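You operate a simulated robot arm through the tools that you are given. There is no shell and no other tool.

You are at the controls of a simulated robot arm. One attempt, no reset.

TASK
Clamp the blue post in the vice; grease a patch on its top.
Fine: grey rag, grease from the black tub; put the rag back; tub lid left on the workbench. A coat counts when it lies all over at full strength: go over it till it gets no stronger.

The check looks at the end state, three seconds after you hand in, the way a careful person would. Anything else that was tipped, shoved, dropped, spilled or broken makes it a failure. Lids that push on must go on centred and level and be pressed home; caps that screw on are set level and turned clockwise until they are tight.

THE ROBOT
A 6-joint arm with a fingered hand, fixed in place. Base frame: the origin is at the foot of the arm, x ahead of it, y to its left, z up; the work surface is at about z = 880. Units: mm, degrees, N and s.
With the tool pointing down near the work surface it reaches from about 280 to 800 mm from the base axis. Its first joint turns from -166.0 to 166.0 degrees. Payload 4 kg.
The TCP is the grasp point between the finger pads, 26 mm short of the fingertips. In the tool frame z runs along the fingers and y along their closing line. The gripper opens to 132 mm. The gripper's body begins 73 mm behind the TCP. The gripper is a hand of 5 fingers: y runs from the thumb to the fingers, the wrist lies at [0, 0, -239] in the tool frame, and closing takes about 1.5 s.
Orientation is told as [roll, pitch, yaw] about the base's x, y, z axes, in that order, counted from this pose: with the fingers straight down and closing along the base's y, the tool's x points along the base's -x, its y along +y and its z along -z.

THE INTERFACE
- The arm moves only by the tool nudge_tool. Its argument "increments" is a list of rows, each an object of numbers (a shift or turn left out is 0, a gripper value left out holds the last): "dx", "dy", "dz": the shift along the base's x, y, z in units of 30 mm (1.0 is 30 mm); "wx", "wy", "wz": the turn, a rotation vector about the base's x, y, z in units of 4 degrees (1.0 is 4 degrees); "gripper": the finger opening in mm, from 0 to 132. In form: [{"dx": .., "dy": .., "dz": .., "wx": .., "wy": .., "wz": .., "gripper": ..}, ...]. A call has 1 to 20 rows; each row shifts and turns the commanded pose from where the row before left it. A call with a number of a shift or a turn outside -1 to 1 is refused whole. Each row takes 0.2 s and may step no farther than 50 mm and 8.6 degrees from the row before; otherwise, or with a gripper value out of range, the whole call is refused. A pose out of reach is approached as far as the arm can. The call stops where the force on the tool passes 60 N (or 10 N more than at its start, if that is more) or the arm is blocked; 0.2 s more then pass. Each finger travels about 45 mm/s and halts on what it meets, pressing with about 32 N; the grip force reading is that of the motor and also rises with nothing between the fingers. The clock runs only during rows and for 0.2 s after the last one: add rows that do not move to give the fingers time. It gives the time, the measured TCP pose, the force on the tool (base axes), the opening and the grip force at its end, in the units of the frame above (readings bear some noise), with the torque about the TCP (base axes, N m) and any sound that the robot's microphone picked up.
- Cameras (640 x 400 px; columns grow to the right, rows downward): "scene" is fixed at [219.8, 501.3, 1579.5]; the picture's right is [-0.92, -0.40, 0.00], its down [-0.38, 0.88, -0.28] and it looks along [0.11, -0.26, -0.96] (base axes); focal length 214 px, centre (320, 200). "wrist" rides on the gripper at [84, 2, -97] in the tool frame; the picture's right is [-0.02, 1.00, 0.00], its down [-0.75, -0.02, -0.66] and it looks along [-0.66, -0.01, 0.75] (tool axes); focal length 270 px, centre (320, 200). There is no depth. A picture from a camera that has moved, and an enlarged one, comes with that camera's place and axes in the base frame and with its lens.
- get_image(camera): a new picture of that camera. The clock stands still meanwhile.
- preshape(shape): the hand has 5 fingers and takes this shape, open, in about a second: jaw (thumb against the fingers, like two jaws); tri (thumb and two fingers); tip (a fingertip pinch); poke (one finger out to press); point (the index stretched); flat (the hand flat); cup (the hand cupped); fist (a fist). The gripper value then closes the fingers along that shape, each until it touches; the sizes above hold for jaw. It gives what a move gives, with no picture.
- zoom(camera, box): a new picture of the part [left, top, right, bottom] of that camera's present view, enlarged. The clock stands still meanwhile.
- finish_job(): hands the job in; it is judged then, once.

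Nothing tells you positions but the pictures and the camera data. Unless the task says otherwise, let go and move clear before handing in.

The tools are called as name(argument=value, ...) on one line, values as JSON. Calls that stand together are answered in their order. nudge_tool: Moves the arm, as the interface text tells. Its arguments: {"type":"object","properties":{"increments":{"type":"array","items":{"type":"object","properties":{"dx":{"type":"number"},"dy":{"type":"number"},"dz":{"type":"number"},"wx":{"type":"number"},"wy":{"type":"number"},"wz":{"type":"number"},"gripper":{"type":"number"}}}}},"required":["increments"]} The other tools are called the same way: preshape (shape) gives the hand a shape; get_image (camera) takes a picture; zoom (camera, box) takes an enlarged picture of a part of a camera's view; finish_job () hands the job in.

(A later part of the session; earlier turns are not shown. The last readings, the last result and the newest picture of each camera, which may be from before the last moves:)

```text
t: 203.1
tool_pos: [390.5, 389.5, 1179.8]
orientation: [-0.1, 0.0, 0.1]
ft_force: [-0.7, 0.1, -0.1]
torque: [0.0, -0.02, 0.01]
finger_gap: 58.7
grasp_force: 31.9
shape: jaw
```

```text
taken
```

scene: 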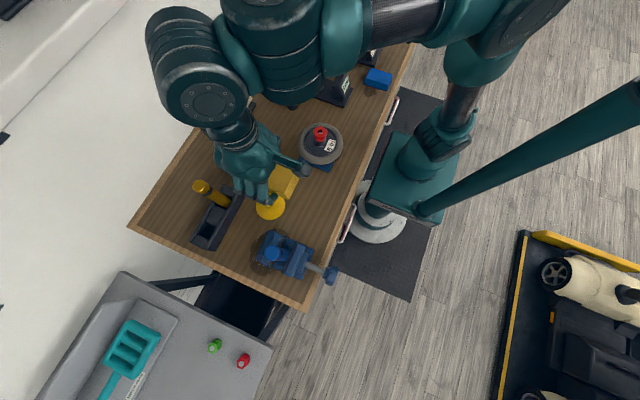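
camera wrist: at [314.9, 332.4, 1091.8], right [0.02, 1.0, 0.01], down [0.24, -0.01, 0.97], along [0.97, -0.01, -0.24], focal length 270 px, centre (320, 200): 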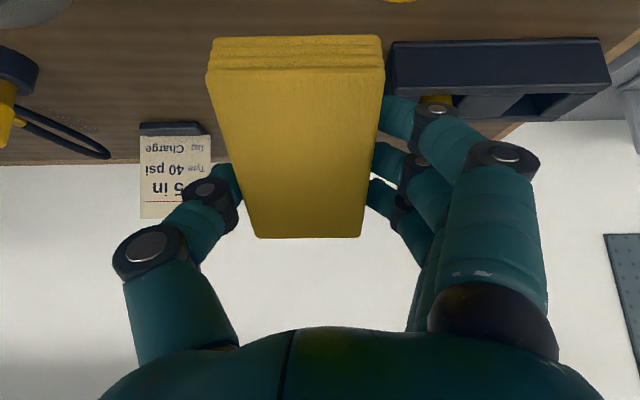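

nudge_tool(increments=[{"dx": -0.3, "dy": 0.6}, {"dx": -0.3, "dy": 0.6}, {"dx": -0.3, "dy": 0.6}, {"dx": -0.3, "dy": 0.6}, {"dx": -0.3, "dy": 0.6}, {}])

get_image(camera="scene")

get_image(camera="wrist")

```text
t: 204.5
tool_pos: [347.0, 478.8, 1180.6]
orientation: [0.0, -0.2, 0.0]
ft_force: [-0.3, -0.4, 0.4]
torque: [-0.01, -0.03, 0.03]
finger_gap: 58.8
grasp_force: 31.8
shape: jaw
```

```text
taken
```

scene: 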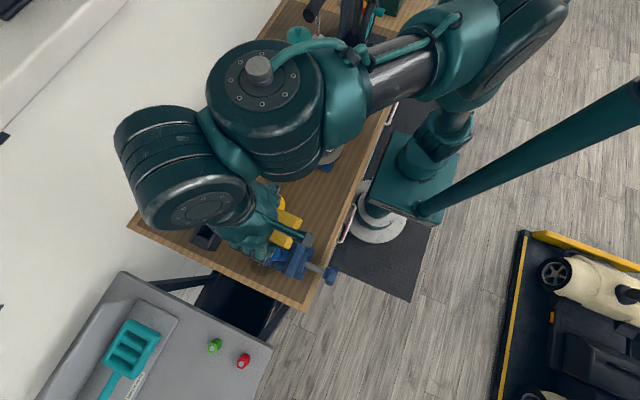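

```text
taken
camera wrist: at [262.6, 480.9, 1275.6], right [0.02, 1.0, 0.0], down [0.75, -0.01, 0.66], along [0.66, -0.01, -0.75], focal length 270 px, centre (320, 200)
```

wrist: 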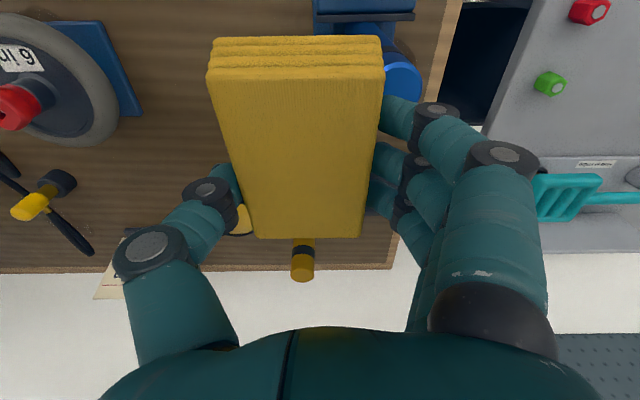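

nudge_tool(increments=[{"dx": -0.15, "dy": 0.5}, {"dx": -0.15, "dy": 0.5}, {"dy": 0.44}, {"dz": -0.3}, {}])

zoom(camera="scene", box=[220, 190, 340, 290])

get_image(camera="wrist")

```text
t: 205.7
tool_pos: [337.3, 521.0, 1170.4]
orientation: [0.1, 0.0, 0.0]
ft_force: [-1.6, 0.0, -0.6]
torque: [0.04, -0.03, -0.01]
finger_gap: 58.6
grasp_force: 32.4
shape: jaw
```

```text
4.00 times, centred on (280, 240) of scene
camera zoom: at [219.8, 501.3, 1579.5], right [-0.92, -0.4, 0.0], down [-0.38, 0.88, -0.28], along [0.11, -0.26, -0.96], focal length 858 px, centre (480, 40)
```

zoom: 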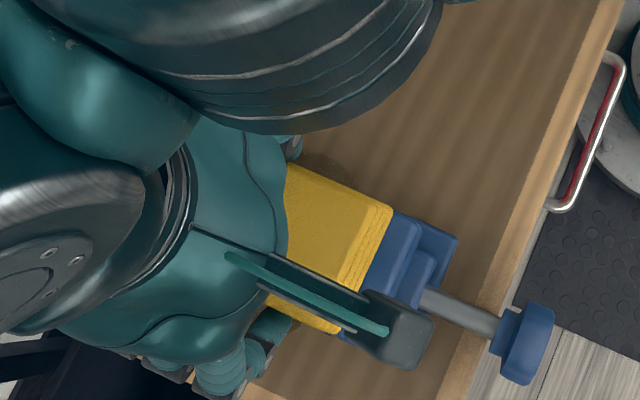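

```text
taken
camera wrist: at [252.7, 524.3, 1266.1], right [0.02, 1.0, 0.0], down [0.75, -0.01, 0.66], along [0.66, -0.01, -0.75], focal length 270 px, centre (320, 200)
```

wrist: 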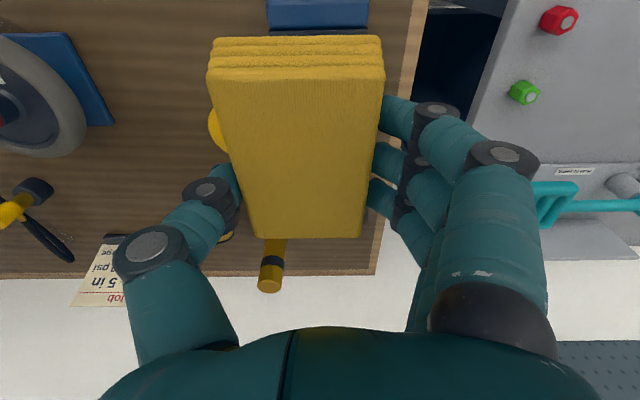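

nudge_tool(increments=[{"dz": -0.25}, {"dz": -0.25}, {"dz": -0.2}, {}])

nudge_tool(increments=[{"dz": -0.07}, {"dz": -0.07}, {}])

```text
t: 206.7
tool_pos: [337.3, 522.6, 1149.8]
orientation: [-0.1, 0.0, 0.1]
ft_force: [-0.1, 0.3, -1.3]
torque: [-0.02, -0.02, 0.02]
finger_gap: 58.9
grasp_force: 32.2
shape: jaw
```

```text
t: 207.5
tool_pos: [338.1, 522.3, 1148.0]
orientation: [0.3, -0.2, 0.1]
ft_force: [2.1, 0.7, 32.3]
torque: [-0.11, 0.0, 0.0]
finger_gap: 59.1
grasp_force: 32.3
shape: jaw
```

Contact on the post top. I'll ease the pressure and rub over the top in x and y strokes.

nudge_tool(increments=[{"dz": 0.04}, {"dx": 0.2}, {"dx": 0.2}, {"dx": -0.2}, {"dx": -0.2}, {"dx": -0.2}, {"dx": -0.2}, {"dx": 0.2}, {"dx": 0.2}, {"dy": 0.15}, {"dy": 0.15}, {"dy": -0.15}, {"dy": -0.15}, {"dy": -0.15}, {"dy": -0.15}, {"dy": 0.15}, {"dy": 0.15}, {}])

```text
t: 211.3
tool_pos: [336.4, 522.0, 1146.7]
orientation: [0.0, 0.0, 0.1]
ft_force: [1.3, -1.5, 16.8]
torque: [-0.1, -0.01, -0.02]
finger_gap: 60.2
grasp_force: 31.8
shape: jaw
```

nudge_tool(increments=[{"dx": 0.2}, {"dx": 0.25}, {"dx": -0.25}, {"dx": -0.2}, {"dx": -0.2}, {"dx": -0.25}, {"dx": 0.25}, {"dx": 0.2}, {"dx": 0.15, "dy": 0.2}, {"dx": -0.15, "dy": 0.15}, {"dx": -0.15, "dy": -0.15}, {"dx": -0.1, "dy": -0.2}, {"dx": 0.1, "dy": -0.2}, {"dx": 0.15, "dy": -0.1}, {"dx": 0.1, "dy": 0.15}, {"dx": -0.1, "dy": 0.15}, {}])

nudge_tool(increments=[{"dz": 0.3}, {"dz": 0.5}, {"dz": 0.6}, {"dx": 0.4, "dy": -0.6}, {"dx": 0.4, "dy": -0.6}, {"dx": 0.3, "dy": -0.6}, {"dx": 0.3, "dy": -0.6}, {"dx": 0.3, "dy": -0.6}, {}])

get_image(camera="scene")

zoom(camera="scene", box=[250, 225, 310, 273])

```text
t: 214.9
tool_pos: [337.7, 521.7, 1147.3]
orientation: [0.0, 0.0, 0.1]
ft_force: [3.3, -1.5, 11.0]
torque: [-0.07, -0.06, 0.02]
finger_gap: 60.1
grasp_force: 31.9
shape: jaw
```

```text
t: 216.9
tool_pos: [387.2, 432.1, 1188.5]
orientation: [0.0, 0.1, 0.2]
ft_force: [0.3, 0.2, -0.3]
torque: [0.03, -0.05, 0.0]
finger_gap: 59.9
grasp_force: 32.1
shape: jaw
```

```text
taken
```

scene: 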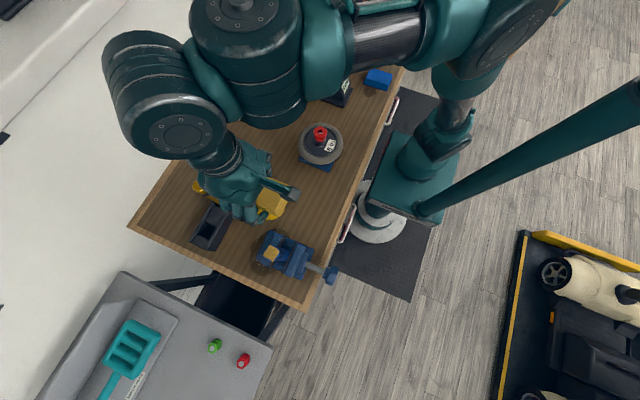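

```text
8.33 times, centred on (280, 249) of scene
camera zoom: at [219.8, 501.3, 1579.5], right [-0.92, -0.4, 0.0], down [-0.38, 0.88, -0.28], along [0.11, -0.26, -0.96], focal length 1787 px, centre (653, -208)
```

zoom: 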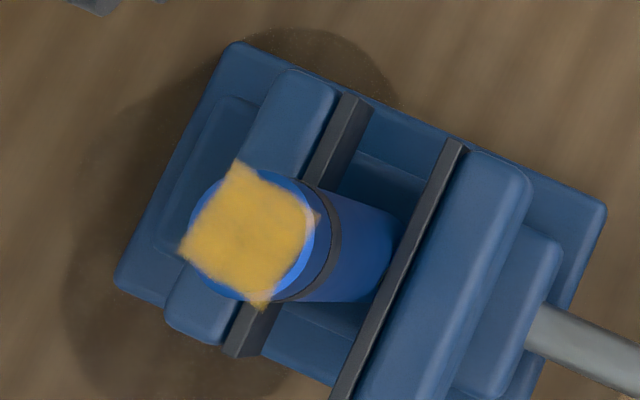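

A square grease patch is showing on the top. I'll check the rag and go over it again to see if the coat gets stronger.

get_image(camera="wrist")

zoom(camera="scene", box=[260, 238, 286, 260])

```text
taken
camera wrist: at [303.3, 433.8, 1284.4], right [0.02, 1.0, 0.0], down [0.75, -0.01, 0.66], along [0.66, -0.01, -0.75], focal length 270 px, centre (320, 200)
```

wrist: 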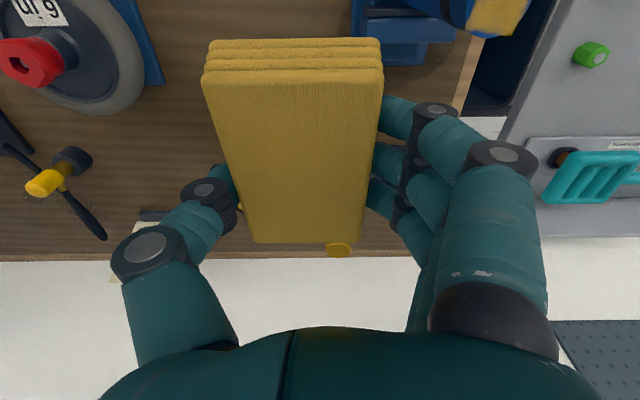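

```text
16.00 times, centred on (273, 249) of scene
camera zoom: at [219.8, 501.3, 1579.5], right [-0.92, -0.4, 0.0], down [-0.38, 0.88, -0.28], along [0.11, -0.26, -0.96], focal length 3432 px, centre (1072, -584)
```

zoom: 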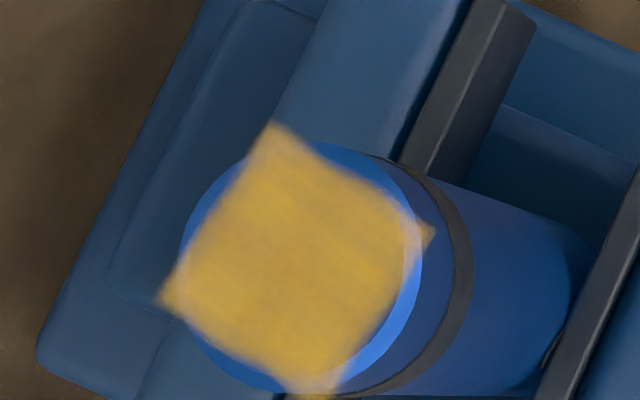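

nudge_tool(increments=[{"dx": -0.3, "dy": 0.6}, {"dx": -0.3, "dy": 0.6}, {"dx": -0.3, "dy": 0.6}, {"dx": -0.4, "dy": 0.6}, {"dx": -0.35, "dy": 0.6}, {"dz": -0.5}, {"dz": -0.5}, {"dz": -0.2}, {}])

nudge_tool(increments=[{"dz": -0.07}, {"dz": -0.05}, {}])

```text
t: 218.9
tool_pos: [338.6, 521.5, 1153.7]
orientation: [-0.1, 0.1, 0.1]
ft_force: [0.0, -0.1, -0.7]
torque: [0.02, -0.01, 0.0]
finger_gap: 60.1
grasp_force: 31.7
shape: jaw
```

```text
t: 219.7
tool_pos: [339.0, 523.1, 1150.6]
orientation: [0.0, 0.0, 0.1]
ft_force: [-0.1, 0.0, -0.2]
torque: [-0.01, 0.0, -0.01]
finger_gap: 59.7
grasp_force: 31.4
shape: jaw
```

nudge_tool(increments=[{"dz": -0.07}, {}])

nudge_tool(increments=[{"dz": -0.04}, {}])

```text
t: 220.3
tool_pos: [339.9, 522.8, 1147.3]
orientation: [0.0, 0.0, 0.2]
ft_force: [-0.4, -0.3, -1.3]
torque: [-0.01, -0.01, -0.06]
finger_gap: 59.9
grasp_force: 32.2
shape: jaw
```

```text
t: 220.9
tool_pos: [338.9, 522.4, 1146.7]
orientation: [0.0, 0.0, 0.1]
ft_force: [0.3, 0.0, 0.5]
torque: [-0.01, -0.01, -0.02]
finger_gap: 60.2
grasp_force: 32.1
shape: jaw
```

nudge_tool(increments=[{"dz": -0.05}, {}])

```text
t: 221.5
tool_pos: [338.8, 521.2, 1146.4]
orientation: [0.1, -0.1, 0.2]
ft_force: [2.2, -1.1, 11.4]
torque: [-0.09, -0.01, 0.05]
finger_gap: 59.8
grasp_force: 31.9
shape: jaw
```

nudge_tool(increments=[{"dx": 0.25}, {"dx": 0.25}, {"dx": -0.25}, {"dx": -0.25}, {"dx": -0.25}, {"dx": -0.25}, {"dx": 0.25}, {"dx": 0.25}, {"dy": 0.2}, {"dy": 0.2}, {"dy": -0.2}, {"dy": -0.2}, {"dy": -0.2}, {"dy": -0.2}, {"dy": 0.2}, {"dy": 0.2}, {"dx": 0.25, "dy": 0.2}, {"dx": -0.25, "dy": -0.2}, {}])

nudge_tool(increments=[{"dx": 0.25, "dy": -0.2}, {"dx": -0.25, "dy": 0.2}, {"dx": -0.25, "dy": 0.2}, {"dx": 0.25, "dy": -0.2}, {"dx": -0.25, "dy": -0.2}, {"dx": 0.25, "dy": 0.2}, {"dx": 0.25}, {"dx": -0.25}, {"dx": -0.25}, {"dx": 0.25}, {"dy": 0.25}, {"dy": -0.25}, {"dy": -0.25}, {"dy": 0.25}, {}])

nudge_tool(increments=[{"dz": 0.3}, {"dz": 0.5}, {"dz": 0.6}, {"dx": 0.4, "dy": -0.6}, {"dx": 0.4, "dy": -0.6}, {"dx": 0.3, "dy": -0.6}, {"dx": 0.3, "dy": -0.6}, {"dx": 0.3, "dy": -0.6}, {}])

zoom(camera="scene", box=[260, 238, 286, 260])

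get_image(camera="wrist")

```text
t: 225.5
tool_pos: [340.4, 521.5, 1144.8]
orientation: [0.0, 0.0, 0.1]
ft_force: [4.7, 0.9, 7.8]
torque: [0.01, -0.04, -0.02]
finger_gap: 60.0
grasp_force: 31.9
shape: jaw
```

```text
t: 228.7
tool_pos: [338.9, 522.4, 1144.9]
orientation: [0.0, -0.1, 0.2]
ft_force: [-0.5, -0.6, 6.3]
torque: [-0.04, 0.02, -0.01]
finger_gap: 60.0
grasp_force: 31.8
shape: jaw
```

```text
t: 230.7
tool_pos: [390.4, 432.8, 1186.5]
orientation: [0.0, 0.0, 0.1]
ft_force: [0.3, -0.1, -0.2]
torque: [0.0, 0.0, 0.02]
finger_gap: 59.9
grasp_force: 32.4
shape: jaw
```

```text
16.00 times, centred on (273, 249) of scene
camera zoom: at [219.8, 501.3, 1579.5], right [-0.92, -0.4, 0.0], down [-0.38, 0.88, -0.28], along [0.11, -0.26, -0.96], focal length 3432 px, centre (1072, -584)
```

zoom: 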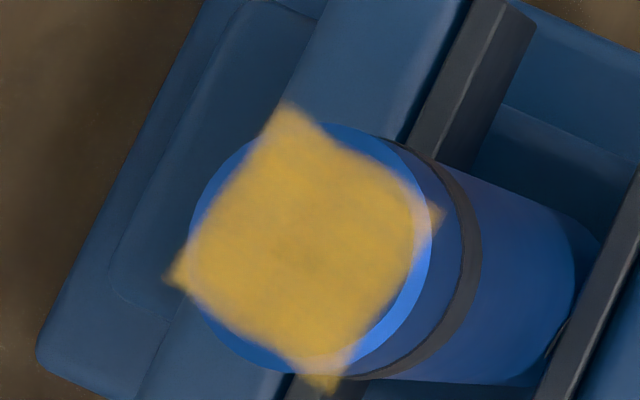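

```text
taken
camera wrist: at [304.8, 436.1, 1281.9], right [0.02, 1.0, 0.0], down [0.75, -0.01, 0.66], along [0.66, -0.01, -0.75], focal length 270 px, centre (320, 200)
```

wrist: 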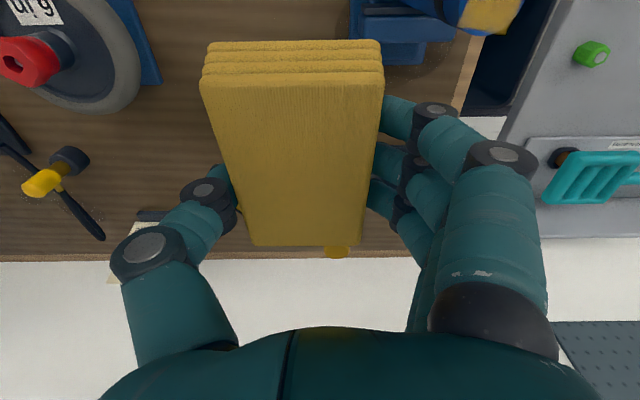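

The patch looks slightly fuller. I'll do another pass with light pressure and compare again.

nudge_tool(increments=[{"dx": -0.3, "dy": 0.6}, {"dx": -0.3, "dy": 0.6}, {"dx": -0.35, "dy": 0.6}, {"dx": -0.4, "dy": 0.6}, {"dx": -0.4, "dy": 0.58}, {"dz": -0.5}, {"dz": -0.5}, {"dz": -0.25}, {"dz": -0.1}, {}])

nudge_tool(increments=[{"dz": -0.03}, {}])

```text
t: 232.9
tool_pos: [338.1, 521.4, 1146.2]
orientation: [0.1, -0.1, 0.1]
ft_force: [-0.7, 0.2, -0.4]
torque: [-0.02, 0.03, -0.02]
finger_gap: 59.9
grasp_force: 32.0
shape: jaw
```

```text
t: 233.5
tool_pos: [337.9, 520.0, 1145.7]
orientation: [-0.1, 0.0, 0.0]
ft_force: [0.5, 0.4, -0.4]
torque: [0.02, 0.0, 0.01]
finger_gap: 59.8
grasp_force: 31.8
shape: jaw
```

nudge_tool(increments=[{"dz": -0.04}, {}])

nudge_tool(increments=[{"dz": -0.03}, {}])

```text
t: 234.1
tool_pos: [338.4, 520.5, 1145.7]
orientation: [0.0, 0.1, 0.1]
ft_force: [0.8, 0.1, 0.5]
torque: [0.01, 0.01, 0.01]
finger_gap: 59.8
grasp_force: 31.8
shape: jaw
```

```text
t: 234.7
tool_pos: [338.3, 520.4, 1145.1]
orientation: [0.1, -0.1, 0.1]
ft_force: [1.6, 0.3, 10.4]
torque: [-0.05, -0.02, 0.01]
finger_gap: 59.9
grasp_force: 32.3
shape: jaw
```

nudge_tool(increments=[{"dx": 0.25}, {"dx": 0.25}, {"dx": -0.25}, {"dx": -0.25}, {"dx": -0.25}, {"dx": -0.25}, {"dx": 0.25}, {"dx": 0.25}, {"dx": 0.25}, {"dx": 0.25}, {"dx": -0.25}, {"dx": -0.25}, {"dx": -0.25}, {"dx": -0.25}, {"dx": 0.25}, {"dx": 0.25}, {"dy": 0.1}, {"dy": 0.1}, {}])

nudge_tool(increments=[{"dx": 0.25}, {"dx": 0.25}, {"dx": -0.25}, {"dx": -0.25}, {"dx": -0.25}, {"dx": -0.25}, {"dx": 0.25}, {"dx": 0.25}, {"dy": 0.15}, {"dx": 0.25}, {"dx": 0.25}, {"dx": -0.25}, {"dx": -0.25}, {"dx": -0.25}, {"dx": -0.25}, {"dx": 0.25}, {"dx": 0.25}, {}])

nudge_tool(increments=[{"dz": 0.3}, {"dz": 0.5}, {"dz": 0.6}, {"dx": 0.4, "dy": -0.65}, {"dx": 0.4, "dy": -0.65}, {"dx": 0.3, "dy": -0.65}, {"dx": 0.3, "dy": -0.65}, {"dx": 0.3, "dy": -0.65}, {}])

zoom(camera="scene", box=[260, 238, 286, 260])

zoom(camera="scene", box=[250, 225, 310, 273])

```text
t: 238.7
tool_pos: [337.5, 527.6, 1143.5]
orientation: [0.0, 0.0, 0.1]
ft_force: [-2.0, -1.5, 9.3]
torque: [-0.12, 0.02, -0.02]
finger_gap: 60.0
grasp_force: 32.4
shape: jaw
```

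```text
t: 242.5
tool_pos: [336.8, 533.2, 1142.5]
orientation: [0.0, 0.0, 0.0]
ft_force: [-0.1, 0.9, -0.5]
torque: [0.01, 0.01, -0.03]
finger_gap: 59.9
grasp_force: 32.5
shape: jaw
```

```text
t: 244.5
tool_pos: [390.1, 434.3, 1185.9]
orientation: [0.0, 0.0, 0.1]
ft_force: [-0.8, -0.3, -0.4]
torque: [-0.02, 0.02, -0.01]
finger_gap: 59.9
grasp_force: 32.3
shape: jaw
```

```text
16.00 times, centred on (273, 249) of scene
camera zoom: at [219.8, 501.3, 1579.5], right [-0.92, -0.4, 0.0], down [-0.38, 0.88, -0.28], along [0.11, -0.26, -0.96], focal length 3432 px, centre (1072, -584)
```

zoom: 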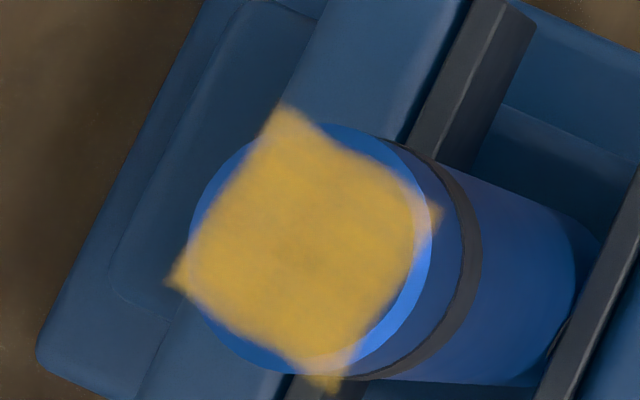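

```text
8.33 times, centred on (280, 249) of scene
camera zoom: at [219.8, 501.3, 1579.5], right [-0.92, -0.4, 0.0], down [-0.38, 0.88, -0.28], along [0.11, -0.26, -0.96], focal length 1787 px, centre (653, -208)
```

zoom: 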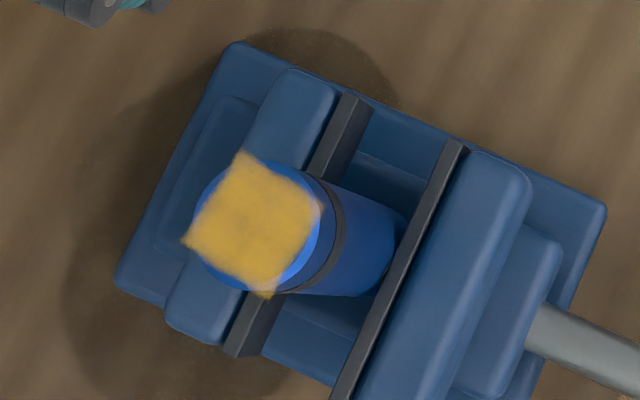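

The patch no longer changes and matches the tub's grease colour, so it's at full strength. Now I'll return the rag to its original spot at (313.5, 346).

nudge_tool(increments=[{"dx": -0.5, "dy": -0.6}, {"dx": -0.5, "dy": -0.6, "dz": -0.3}, {"dx": -0.5, "dy": -0.6, "dz": -0.5}, {"dx": -0.5, "dy": -0.6, "dz": -0.8}, {"dx": -0.55, "dy": -0.53, "dz": -0.8}, {"dz": -0.9}, {"dz": -0.9}, {"dz": -0.9}, {"dz": -0.9}, {"dz": -0.9}, {"dz": -0.9}, {}])

get_image(camera="wrist")

```text
t: 247.1
tool_pos: [311.8, 345.6, 949.6]
orientation: [0.1, -0.1, 0.1]
ft_force: [0.6, 0.7, -0.4]
torque: [-0.03, 0.03, -0.01]
finger_gap: 59.9
grasp_force: 31.2
shape: jaw
```

```text
taken
camera wrist: at [227.4, 348.9, 1045.3], right [0.02, 1.0, 0.0], down [0.75, -0.01, 0.66], along [0.66, -0.01, -0.75], focal length 270 px, centre (320, 200)
```

wrist: 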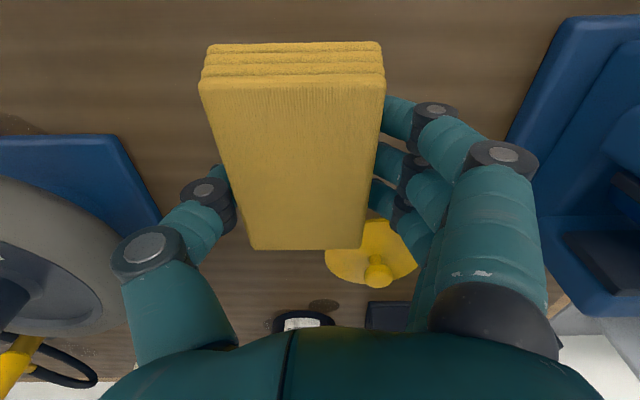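

The rag has grown paler with use, so to be sure the coat is at full strength I'll re-load it once and go over the top again before putting it back.

nudge_tool(increments=[{"dz": 0.9}, {"dz": 0.9}, {"dz": 0.9}, {"dz": 0.9}, {"dx": 0.7, "dy": -0.1}, {"dx": 0.7, "dy": -0.1}, {"dx": 0.7, "dy": -0.1}, {"dx": 0.7, "dy": -0.1}, {"dx": 0.7, "dy": -0.1}, {"dx": 0.7, "dy": -0.05}, {}])

nudge_tool(increments=[{"wy": -0.8}, {"wy": -0.8}, {"wy": -0.8}, {"wy": -0.8}, {"wy": -0.8}, {"wy": -0.8}, {"wy": -0.8}, {"wy": -0.8}, {"wy": -0.8}, {"wy": -0.8}, {"wy": -0.8}, {}])

get_image(camera="scene")

```text
t: 249.5
tool_pos: [439.1, 329.3, 1060.1]
orientation: [0.0, -0.1, 0.2]
ft_force: [0.9, -0.5, -1.4]
torque: [0.02, 0.02, -0.01]
finger_gap: 59.7
grasp_force: 31.6
shape: jaw
```

```text
t: 252.1
tool_pos: [439.2, 329.7, 1059.4]
orientation: [-0.1, -35.3, 0.1]
ft_force: [0.6, -0.6, -0.5]
torque: [0.0, 0.01, -0.02]
finger_gap: 59.1
grasp_force: 31.6
shape: jaw
```

```text
taken
```

scene: 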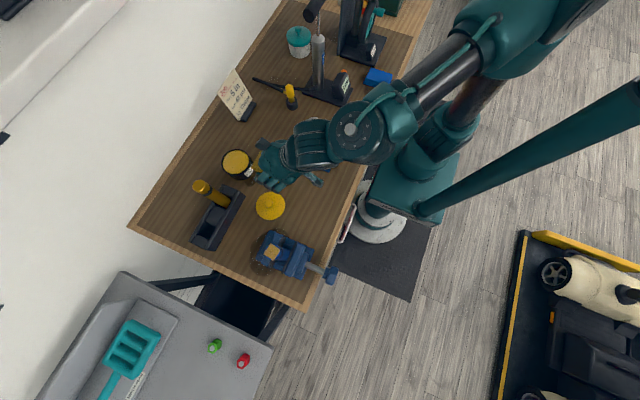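

nudge_tool(increments=[{"dx": 0.6, "dy": -0.05}, {"dx": 0.6, "dy": -0.05}, {"dx": 0.6, "dy": -0.05}, {"dx": 0.6, "dy": -0.05}, {"dx": 0.6, "dy": -0.05}, {"dx": 0.6, "dy": -0.05}, {"dx": 0.6}, {"dx": 0.6}, {"dx": 0.6}, {"dx": 0.6}, {"dx": 0.6}, {}])

nudge_tool(increments=[{"dz": -0.4}, {"dz": -0.4}, {"dz": -0.4}, {"dz": -0.4}, {"dz": -0.2}, {"dz": -0.15}, {}])

get_image(camera="wrist")

```text
t: 254.7
tool_pos: [637.5, 321.5, 1057.5]
orientation: [0.0, -35.2, 0.2]
ft_force: [-0.2, -0.1, -1.5]
torque: [0.02, -0.02, -0.01]
finger_gap: 58.8
grasp_force: 32.5
shape: jaw
```

```text
t: 256.3
tool_pos: [635.5, 320.6, 1000.1]
orientation: [0.0, -35.2, 0.1]
ft_force: [0.1, 0.4, -0.9]
torque: [0.0, 0.03, 0.01]
finger_gap: 58.9
grasp_force: 32.0
shape: jaw
```

```text
taken
camera wrist: at [511.2, 324.2, 1029.1], right [0.02, 1.0, 0.01], down [0.24, -0.01, 0.97], along [0.97, -0.01, -0.24], focal length 270 px, centre (320, 200)
```

wrist: 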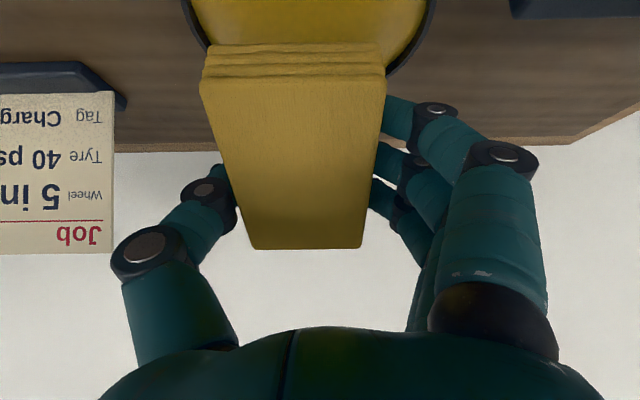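

nudge_tool(increments=[{"dz": -0.1}, {"dz": -0.07}, {}])

nudge_tool(increments=[{"dz": -0.06}, {}])

get_image(camera="wrist")

```text
t: 257.1
tool_pos: [636.7, 321.8, 995.7]
orientation: [0.0, -35.2, 0.1]
ft_force: [0.7, 0.7, -0.9]
torque: [0.02, 0.01, 0.01]
finger_gap: 59.1
grasp_force: 32.0
shape: jaw
```

```text
t: 257.7
tool_pos: [635.6, 322.3, 993.2]
orientation: [0.0, -35.2, 0.1]
ft_force: [0.4, 0.0, 0.3]
torque: [-0.01, 0.01, 0.0]
finger_gap: 59.0
grasp_force: 32.1
shape: jaw
```

```text
taken
camera wrist: at [511.1, 324.2, 1023.3], right [0.02, 1.0, 0.01], down [0.24, -0.01, 0.97], along [0.97, -0.01, -0.24], focal length 270 px, centre (320, 200)
```

wrist: 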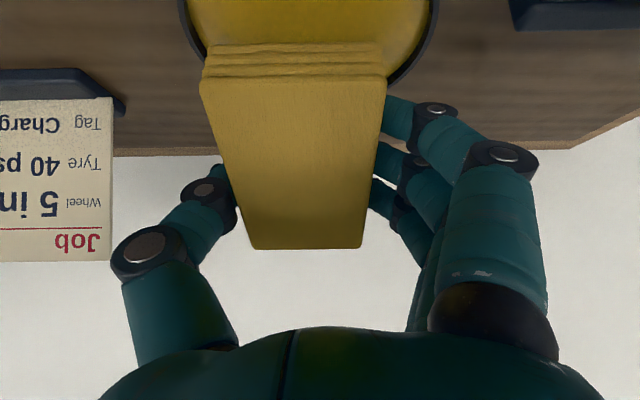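

nudge_tool(increments=[{"dz": -0.07}, {}])

nudge_tool(increments=[{"dz": -0.06}, {}])

get_image(camera="wrist")

```text
t: 258.3
tool_pos: [637.1, 320.2, 993.1]
orientation: [-0.1, -35.3, 0.1]
ft_force: [2.4, -0.6, 4.4]
torque: [0.0, 0.11, 0.03]
finger_gap: 59.1
grasp_force: 31.4
shape: jaw
```

```text
t: 258.9
tool_pos: [636.3, 321.0, 991.7]
orientation: [0.1, -35.3, 0.1]
ft_force: [3.9, -0.1, 8.4]
torque: [-0.06, 0.21, 0.02]
finger_gap: 58.9
grasp_force: 31.7
shape: jaw
```

```text
taken
camera wrist: at [511.3, 324.0, 1019.8], right [0.02, 1.0, 0.01], down [0.23, -0.02, 0.97], along [0.97, -0.01, -0.23], focal length 270 px, centre (320, 200)
```

wrist: 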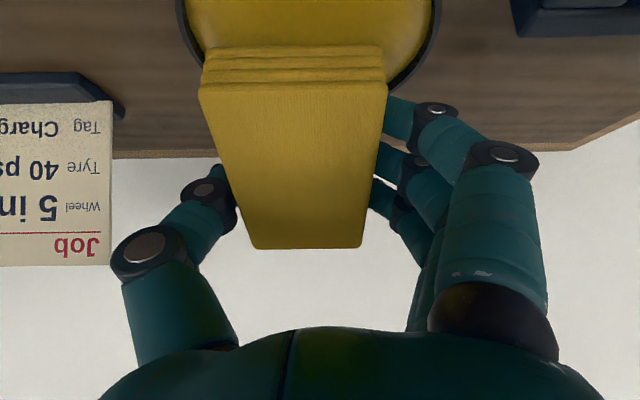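

Reloaded. I'll lift out, level the rag and go back to the post.

nudge_tool(increments=[{"dz": 0.3}, {"dz": 0.5}, {"dz": 0.7}, {"dz": 0.8}, {"dx": -0.6, "dy": 0.05}, {"dx": -0.6, "dy": 0.05}, {"dx": -0.6, "dy": 0.05}, {"dx": -0.6, "dy": 0.05}, {"dx": -0.6, "dy": 0.05}, {"dx": -0.6}, {"dx": -0.6}, {"dx": -0.6}, {"dx": -0.6}, {"dx": -0.6}, {"dx": -0.6}, {}])

nudge_tool(increments=[{"wy": 0.8, "dz": 0.3}, {"wy": 0.8, "dz": 0.3}, {"wy": 0.8, "dz": 0.3}, {"wy": 0.8, "dz": 0.3}, {"wy": 0.8, "dz": 0.4}, {"wy": 0.8, "dz": 0.4}, {"wy": 0.8, "dz": 0.5}, {"wy": 0.8, "dz": 0.5}, {"wy": 0.8, "dz": 0.5}, {"wy": 0.8, "dz": 0.4}, {"wy": 0.8}, {}])

nudge_tool(increments=[{"dx": -0.4, "dy": 0.5}, {"dx": -0.4, "dy": 0.5}, {"dx": -0.4, "dy": 0.5}, {"dx": -0.4, "dy": 0.5}, {"dx": -0.3, "dy": 0.6}, {"dx": -0.3, "dy": 0.6}, {"dx": -0.3, "dy": 0.6}, {"dx": -0.3, "dy": 0.6}, {"dx": -0.3, "dy": 0.6}, {"dx": -0.2, "dy": 0.5}, {"dx": -0.15, "dy": 0.5}, {"dy": 0.35}, {"dz": -0.4}, {}])

```text
t: 262.3
tool_pos: [437.6, 328.8, 1060.0]
orientation: [0.0, -35.2, 0.3]
ft_force: [0.3, 0.0, -0.4]
torque: [0.0, -0.01, 0.05]
finger_gap: 58.9
grasp_force: 31.3
shape: jaw
```

```text
t: 264.9
tool_pos: [438.0, 327.5, 1177.3]
orientation: [0.0, 0.0, 0.1]
ft_force: [-0.2, 0.2, -0.4]
torque: [0.02, 0.01, 0.03]
finger_gap: 59.1
grasp_force: 32.0
shape: jaw
```

```text
t: 267.9
tool_pos: [334.1, 519.1, 1163.2]
orientation: [0.0, 0.2, 0.1]
ft_force: [-0.7, -0.3, 0.2]
torque: [0.01, -0.02, -0.03]
finger_gap: 58.9
grasp_force: 31.8
shape: jaw
```

nudge_tool(increments=[{"dx": 0.1, "dz": -0.25}, {"dz": -0.2}, {"dz": -0.1}, {}])

nudge_tool(increments=[{"dz": -0.05}, {}])

```text
t: 268.9
tool_pos: [337.5, 517.4, 1147.5]
orientation: [0.0, 0.0, 0.1]
ft_force: [0.1, -0.4, -0.3]
torque: [0.04, 0.0, 0.02]
finger_gap: 58.6
grasp_force: 32.0
shape: jaw
```

```text
t: 269.5
tool_pos: [338.0, 518.5, 1145.5]
orientation: [0.1, 0.0, 0.1]
ft_force: [-0.6, 0.0, -0.7]
torque: [0.01, 0.01, 0.02]
finger_gap: 59.0
grasp_force: 32.0
shape: jaw
```

nudge_tool(increments=[{"dz": -0.06, "dy": 0.05}, {}])

nudge_tool(increments=[{"dz": -0.05}, {}])

```text
t: 270.1
tool_pos: [338.3, 520.5, 1144.0]
orientation: [0.0, 0.0, 0.0]
ft_force: [0.0, -0.2, -0.3]
torque: [-0.01, 0.01, 0.03]
finger_gap: 58.9
grasp_force: 32.0
shape: jaw
```

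```text
t: 270.7
tool_pos: [337.9, 520.9, 1142.9]
orientation: [0.0, 0.0, 0.0]
ft_force: [-0.7, 0.6, 3.4]
torque: [-0.02, -0.02, -0.02]
finger_gap: 58.6
grasp_force: 31.5
shape: jaw
```

nudge_tool(increments=[{"dz": -0.02}, {"dx": 0.25}, {"dx": 0.25}, {"dx": -0.25}, {"dx": -0.25}, {"dx": -0.25}, {"dx": -0.25}, {"dx": 0.25}, {"dx": 0.25}, {"dx": 0.25}, {"dx": 0.25}, {"dx": -0.25}, {"dx": -0.25}, {"dx": -0.25}, {"dx": -0.25}, {"dx": 0.25}, {"dx": 0.25}, {}])

nudge_tool(increments=[{"dz": -0.02}, {"dy": 0.15}, {"dx": 0.25}, {"dx": 0.25}, {"dx": -0.25}, {"dx": -0.25}, {"dx": -0.25}, {"dx": -0.25}, {"dx": 0.25}, {"dx": 0.25}, {"dy": -0.2}, {"dx": 0.25}, {"dx": 0.25}, {"dx": -0.25}, {"dx": -0.25}, {"dx": -0.25}, {"dx": -0.25}, {"dx": 0.25}, {"dx": 0.25}, {}])

nudge_tool(increments=[{"dz": 0.3}, {"dz": 0.5}, {"dz": 0.6}, {"dx": 0.4, "dy": -0.6}, {"dx": 0.4, "dy": -0.6}, {"dx": 0.3, "dy": -0.6}, {"dx": 0.3, "dy": -0.6}, {"dx": 0.3, "dy": -0.6}, {}])

zoom(camera="scene", box=[260, 238, 286, 260])

get_image(camera="wrist")

```text
t: 274.5
tool_pos: [336.9, 521.7, 1141.6]
orientation: [0.0, 0.0, 0.2]
ft_force: [-1.6, -0.6, 7.2]
torque: [0.0, 0.04, -0.01]
finger_gap: 59.2
grasp_force: 31.8
shape: jaw
```

```text
t: 278.7
tool_pos: [339.5, 518.7, 1141.7]
orientation: [0.0, 0.0, 0.1]
ft_force: [-3.9, 0.2, 8.3]
torque: [0.02, 0.07, 0.01]
finger_gap: 59.0
grasp_force: 32.6
shape: jaw
```

```text
t: 280.7
tool_pos: [388.8, 428.1, 1181.5]
orientation: [0.0, 0.0, 0.2]
ft_force: [0.6, -0.5, 0.2]
torque: [0.02, 0.01, 0.01]
finger_gap: 59.0
grasp_force: 32.1
shape: jaw
```

```text
16.00 times, centred on (273, 249) of scene
camera zoom: at [219.8, 501.3, 1579.5], right [-0.92, -0.4, 0.0], down [-0.38, 0.88, -0.28], along [0.11, -0.26, -0.96], focal length 3432 px, centre (1072, -584)
```

zoom: 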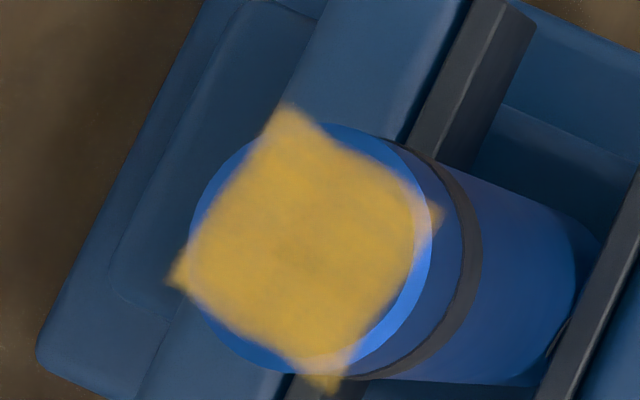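

```text
taken
camera wrist: at [303.2, 432.1, 1277.0], right [0.02, 1.0, 0.0], down [0.75, -0.01, 0.66], along [0.66, -0.01, -0.75], focal length 270 px, centre (320, 200)
```

wrist: 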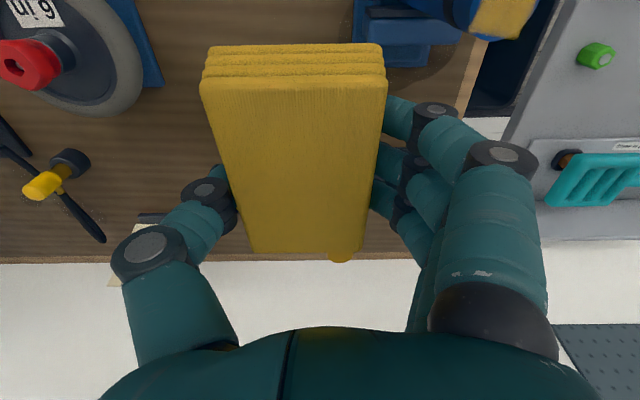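

The patch is unchanged and the rag barely lost grease, so the coat is saturated. Now I'll return the rag.

nudge_tool(increments=[{"dx": -0.5, "dy": -0.55}, {"dx": -0.5, "dy": -0.55, "dz": -0.3}, {"dx": -0.5, "dy": -0.55, "dz": -0.5}, {"dx": -0.5, "dy": -0.55, "dz": -0.8}, {"dx": -0.5, "dy": -0.53, "dz": -0.8}, {"dz": -0.9}, {"dz": -0.9}, {"dz": -0.9}, {"dz": -0.9}, {"dz": -0.9}, {"dz": -0.9}, {}])

nudge_tool(increments=[{"dz": -0.4}, {"dz": -0.4}, {"dz": -0.3}, {}])

get_image(camera="wrist")

```text
t: 283.3
tool_pos: [314.2, 347.0, 947.6]
orientation: [-0.1, 0.0, 0.1]
ft_force: [0.2, -0.5, -0.7]
torque: [0.01, 0.0, -0.05]
finger_gap: 58.8
grasp_force: 31.9
shape: jaw
```

```text
t: 284.3
tool_pos: [313.5, 347.6, 916.7]
orientation: [0.0, 0.1, 0.0]
ft_force: [0.1, 0.1, -0.6]
torque: [-0.05, -0.01, 0.02]
finger_gap: 58.8
grasp_force: 32.4
shape: jaw
```

```text
taken
camera wrist: at [228.6, 350.1, 1011.5], right [0.02, 1.0, 0.0], down [0.75, -0.01, 0.66], along [0.66, -0.01, -0.75], focal length 270 px, centre (320, 200)
```

wrist: 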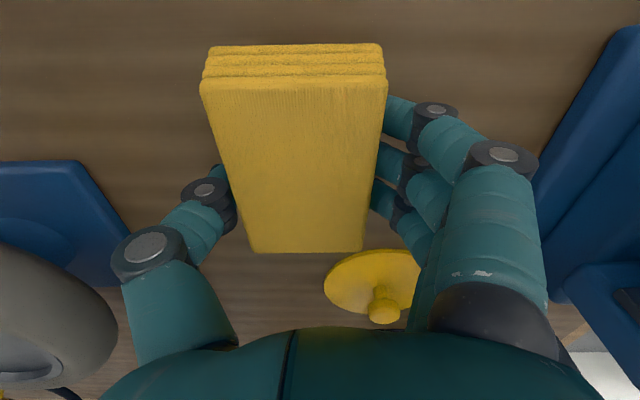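

nudge_tool(increments=[{"dz": -0.15}, {"dz": -0.08}, {}])

nudge_tool(increments=[{"dz": -0.06}, {}])

```text
t: 285.1
tool_pos: [313.0, 346.8, 909.0]
orientation: [-0.1, 0.0, 0.0]
ft_force: [-0.3, -0.1, -0.5]
torque: [0.03, -0.03, 0.06]
finger_gap: 58.9
grasp_force: 31.8
shape: jaw
```

```text
t: 285.7
tool_pos: [314.5, 347.7, 907.0]
orientation: [0.0, 0.0, 0.2]
ft_force: [-0.3, -0.4, -0.5]
torque: [0.02, 0.04, -0.01]
finger_gap: 58.9
grasp_force: 31.8
shape: jaw
```

nudge_tool(increments=[{"dz": -0.05}, {}])

nudge_tool(increments=[{"dz": -0.03}, {}])

```text
t: 286.3
tool_pos: [313.6, 348.5, 907.0]
orientation: [0.0, 0.0, 0.1]
ft_force: [0.0, -0.8, 6.4]
torque: [0.15, 0.05, 0.03]
finger_gap: 58.9
grasp_force: 32.0
shape: jaw
```

```text
t: 286.9
tool_pos: [314.3, 348.0, 907.5]
orientation: [0.1, -0.2, 0.1]
ft_force: [-3.6, -0.5, 18.3]
torque: [0.48, 0.17, 0.11]
finger_gap: 59.1
grasp_force: 32.3
shape: jaw
```

The rag is on the bench. Releasing and rising.

nudge_tool(increments=[{"dz": 0.04}, {"gripper": 90}, {}, {}, {}, {}, {"dz": 0.5}, {"dz": 0.8}, {"dz": 0.9}, {"dz": 0.9}, {"dz": 0.9}, {}])

get_image(camera="wrist")

get_image(camera="scene")

```text
t: 289.5
tool_pos: [314.5, 346.4, 1027.7]
orientation: [0.0, 0.0, 0.1]
ft_force: [0.6, 0.9, 0.9]
torque: [-0.03, -0.01, 0.0]
finger_gap: 89.7
grasp_force: 0.0
shape: jaw
```

```text
taken
camera wrist: at [230.2, 350.1, 1122.7], right [0.02, 1.0, 0.0], down [0.75, -0.01, 0.66], along [0.66, -0.01, -0.75], focal length 270 px, centre (320, 200)
```

wrist: 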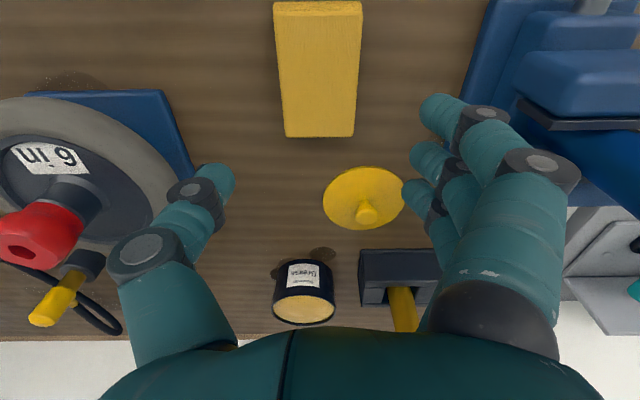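

```text
taken
```

scene: 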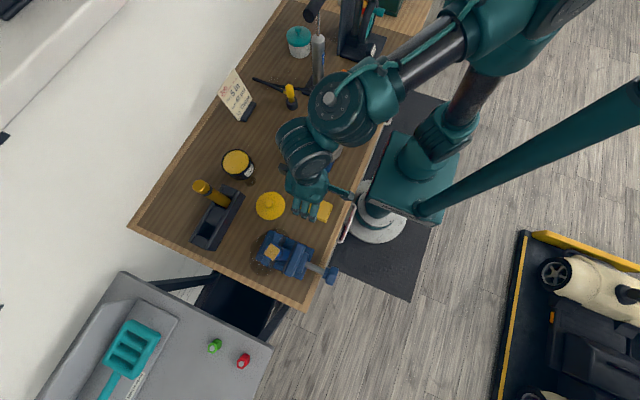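

The rag is back in place. Since the post shifted a couple of millimetres during rubbing, I'll check the vice and tighten the knob once more.

nudge_tool(increments=[{"dz": 0.9}, {"dz": 0.9}, {"dz": 0.9, "gripper": 86}, {"dx": -0.7, "dy": 0.3}, {"dx": -0.7, "dy": 0.4}, {"dx": -0.7, "dy": 0.5}, {"dx": -0.7, "dy": 0.5}, {"dx": -0.7, "dy": 0.5}, {"dx": -0.5, "dy": 0.6}, {"dx": -0.3, "dy": 0.6}, {"dx": -0.2, "dy": 0.6}, {"dy": 0.6}, {"dy": 0.6}, {"dy": 0.6}, {}])

get_image(camera="wrist")

zoom(camera="scene", box=[250, 225, 310, 273])

```text
t: 292.7
tool_pos: [178.7, 522.6, 1106.5]
orientation: [0.0, 0.0, 0.1]
ft_force: [-0.4, -0.6, -0.4]
torque: [0.02, 0.03, 0.0]
finger_gap: 86.4
grasp_force: 0.0
shape: jaw
```

```text
taken
camera wrist: at [93.4, 525.6, 1202.7], right [0.02, 1.0, 0.0], down [0.75, -0.01, 0.66], along [0.66, -0.01, -0.75], focal length 270 px, centre (320, 200)
```

wrist: 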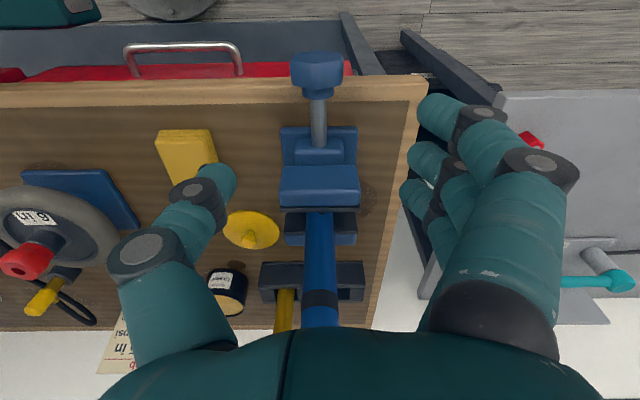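

```text
8.33 times, centred on (280, 249) of scene
camera zoom: at [219.8, 501.3, 1579.5], right [-0.92, -0.4, 0.0], down [-0.38, 0.88, -0.28], along [0.11, -0.26, -0.96], focal length 1787 px, centre (653, -208)
```

zoom: 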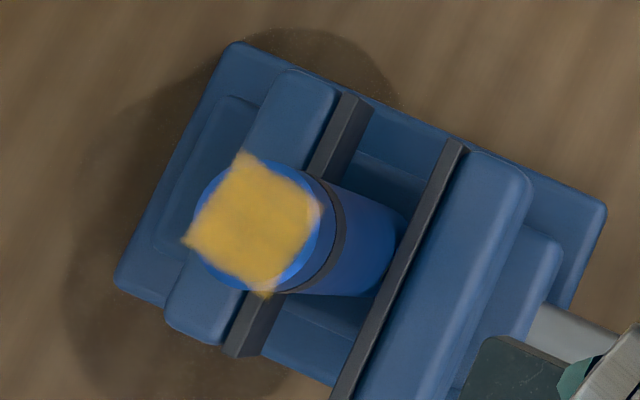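

nudge_tool(increments=[{"dz": -0.9}, {"dz": -0.9}, {"dz": -0.9}, {"dz": -0.9}, {"dz": -0.9}, {"dz": -0.9}, {"dz": -0.75, "dy": -0.08, "dx": -0.04}, {}])

zoom(camera="wrist", box=[220, 120, 420, 320])

```text
t: 294.5
tool_pos: [176.0, 518.6, 923.6]
orientation: [0.0, -0.1, 0.0]
ft_force: [0.2, -0.6, -0.1]
torque: [-0.01, -0.01, 0.04]
finger_gap: 86.5
grasp_force: 0.1
shape: jaw
```

```text
2.00 times, centred on (320, 220) of wrist
camera zoom: at [91.8, 521.5, 1018.4], right [0.02, 1.0, 0.0], down [0.75, -0.01, 0.66], along [0.66, -0.01, -0.75], focal length 541 px, centre (320, 160)
```

zoom: 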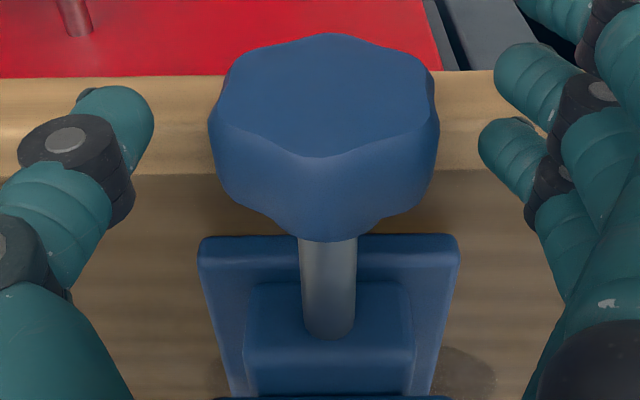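

The knob has turned about 30° since I left it, so it may have backed off slightly. I'll grip it in the valleys at roll 0 and tighten again.

nudge_tool(increments=[{"dx": 0.04, "dy": 0.04, "gripper": 10}, {}, {}, {}, {}, {}, {}, {"wx": 1, "dy": -0.019}, {"wx": 1, "dy": -0.019, "dz": -0.002}, {"wx": 1, "dy": -0.018, "dz": -0.003}, {"wx": 1, "dy": -0.018, "dz": -0.005}, {"wx": 1, "dy": -0.018, "dz": -0.006}, {}])

zoom(camera="wrist", box=[220, 120, 420, 320])

zoom(camera="scene", box=[250, 225, 310, 273])

```text
t: 297.3
tool_pos: [178.8, 517.4, 921.7]
orientation: [19.9, 0.0, 0.0]
ft_force: [5.5, -18.6, -17.4]
torque: [-0.25, 0.07, -0.24]
finger_gap: 26.7
grasp_force: 32.3
shape: jaw
```

```text
2.00 times, centred on (320, 220) of wrist
camera zoom: at [94.0, 486.7, 1012.2], right [0.02, 0.94, 0.34], down [0.75, -0.24, 0.61], along [0.66, 0.24, -0.71], focal length 541 px, centre (320, 160)
```

zoom: 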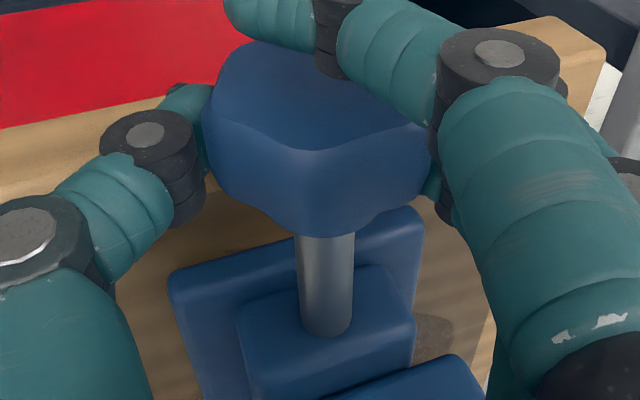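

```text
8.33 times, centred on (280, 249) of scene
camera zoom: at [219.8, 501.3, 1579.5], right [-0.92, -0.4, 0.0], down [-0.38, 0.88, -0.28], along [0.11, -0.26, -0.96], focal length 1787 px, centre (653, -208)
```

zoom: 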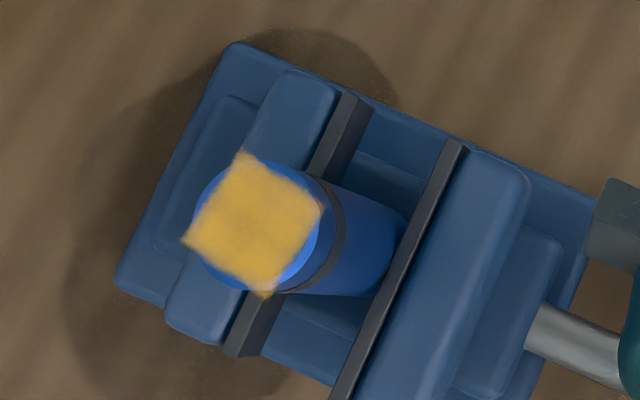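

nudge_tool(increments=[{"wx": 1, "dy": -0.018, "dz": -0.007}, {"wx": 1, "dy": -0.017, "dz": -0.008}, {"wx": 1, "dy": -0.016, "dz": -0.01}, {"wx": 1, "dy": -0.015, "dz": -0.01}, {"wx": 1, "dy": -0.015, "dz": -0.012}, {"wx": 1, "dy": -0.014, "dz": -0.012}, {"wx": 1, "dy": -0.014, "dz": -0.012}, {}])

zoom(camera="wrist", box=[220, 120, 420, 320])

nudge_tool(increments=[{"gripper": 86}, {}, {}, {}, {}])

zoom(camera="wrist", box=[220, 120, 420, 320])

```text
t: 299.1
tool_pos: [178.6, 513.2, 918.3]
orientation: [47.9, 0.0, 0.1]
ft_force: [4.4, -12.5, -20.1]
torque: [-0.37, 0.17, -0.22]
finger_gap: 26.9
grasp_force: 31.4
shape: jaw
```

```text
2.00 times, centred on (320, 220) of wrist
camera zoom: at [94.1, 444.4, 984.2], right [0.02, 0.67, 0.74], down [0.75, -0.5, 0.43], along [0.66, 0.55, -0.51], focal length 541 px, centre (320, 160)
```

zoom: 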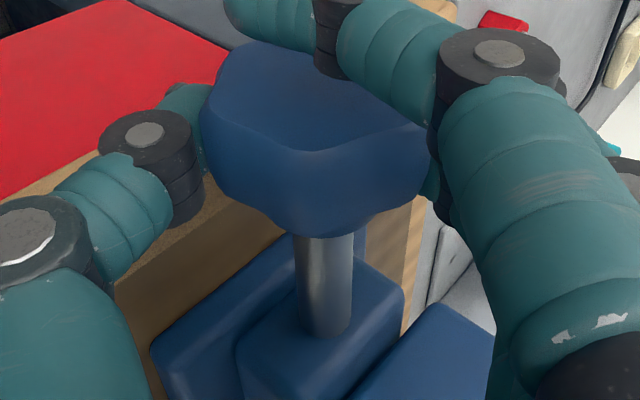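

```text
t: 300.3
tool_pos: [180.1, 514.3, 920.1]
orientation: [48.0, 0.0, 0.0]
ft_force: [0.1, 0.4, -1.0]
torque: [0.01, -0.01, 0.03]
finger_gap: 85.8
grasp_force: 0.0
shape: jaw
```

```text
2.00 times, centred on (320, 220) of wrist
camera zoom: at [93.9, 444.8, 984.8], right [0.02, 0.67, 0.74], down [0.75, -0.5, 0.43], along [0.66, 0.55, -0.51], focal length 541 px, centre (320, 160)
```

zoom: 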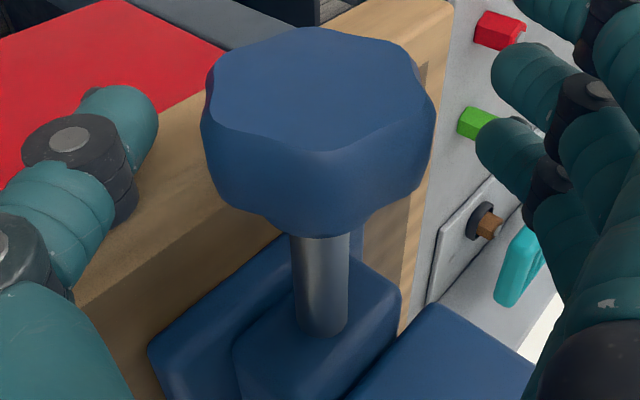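

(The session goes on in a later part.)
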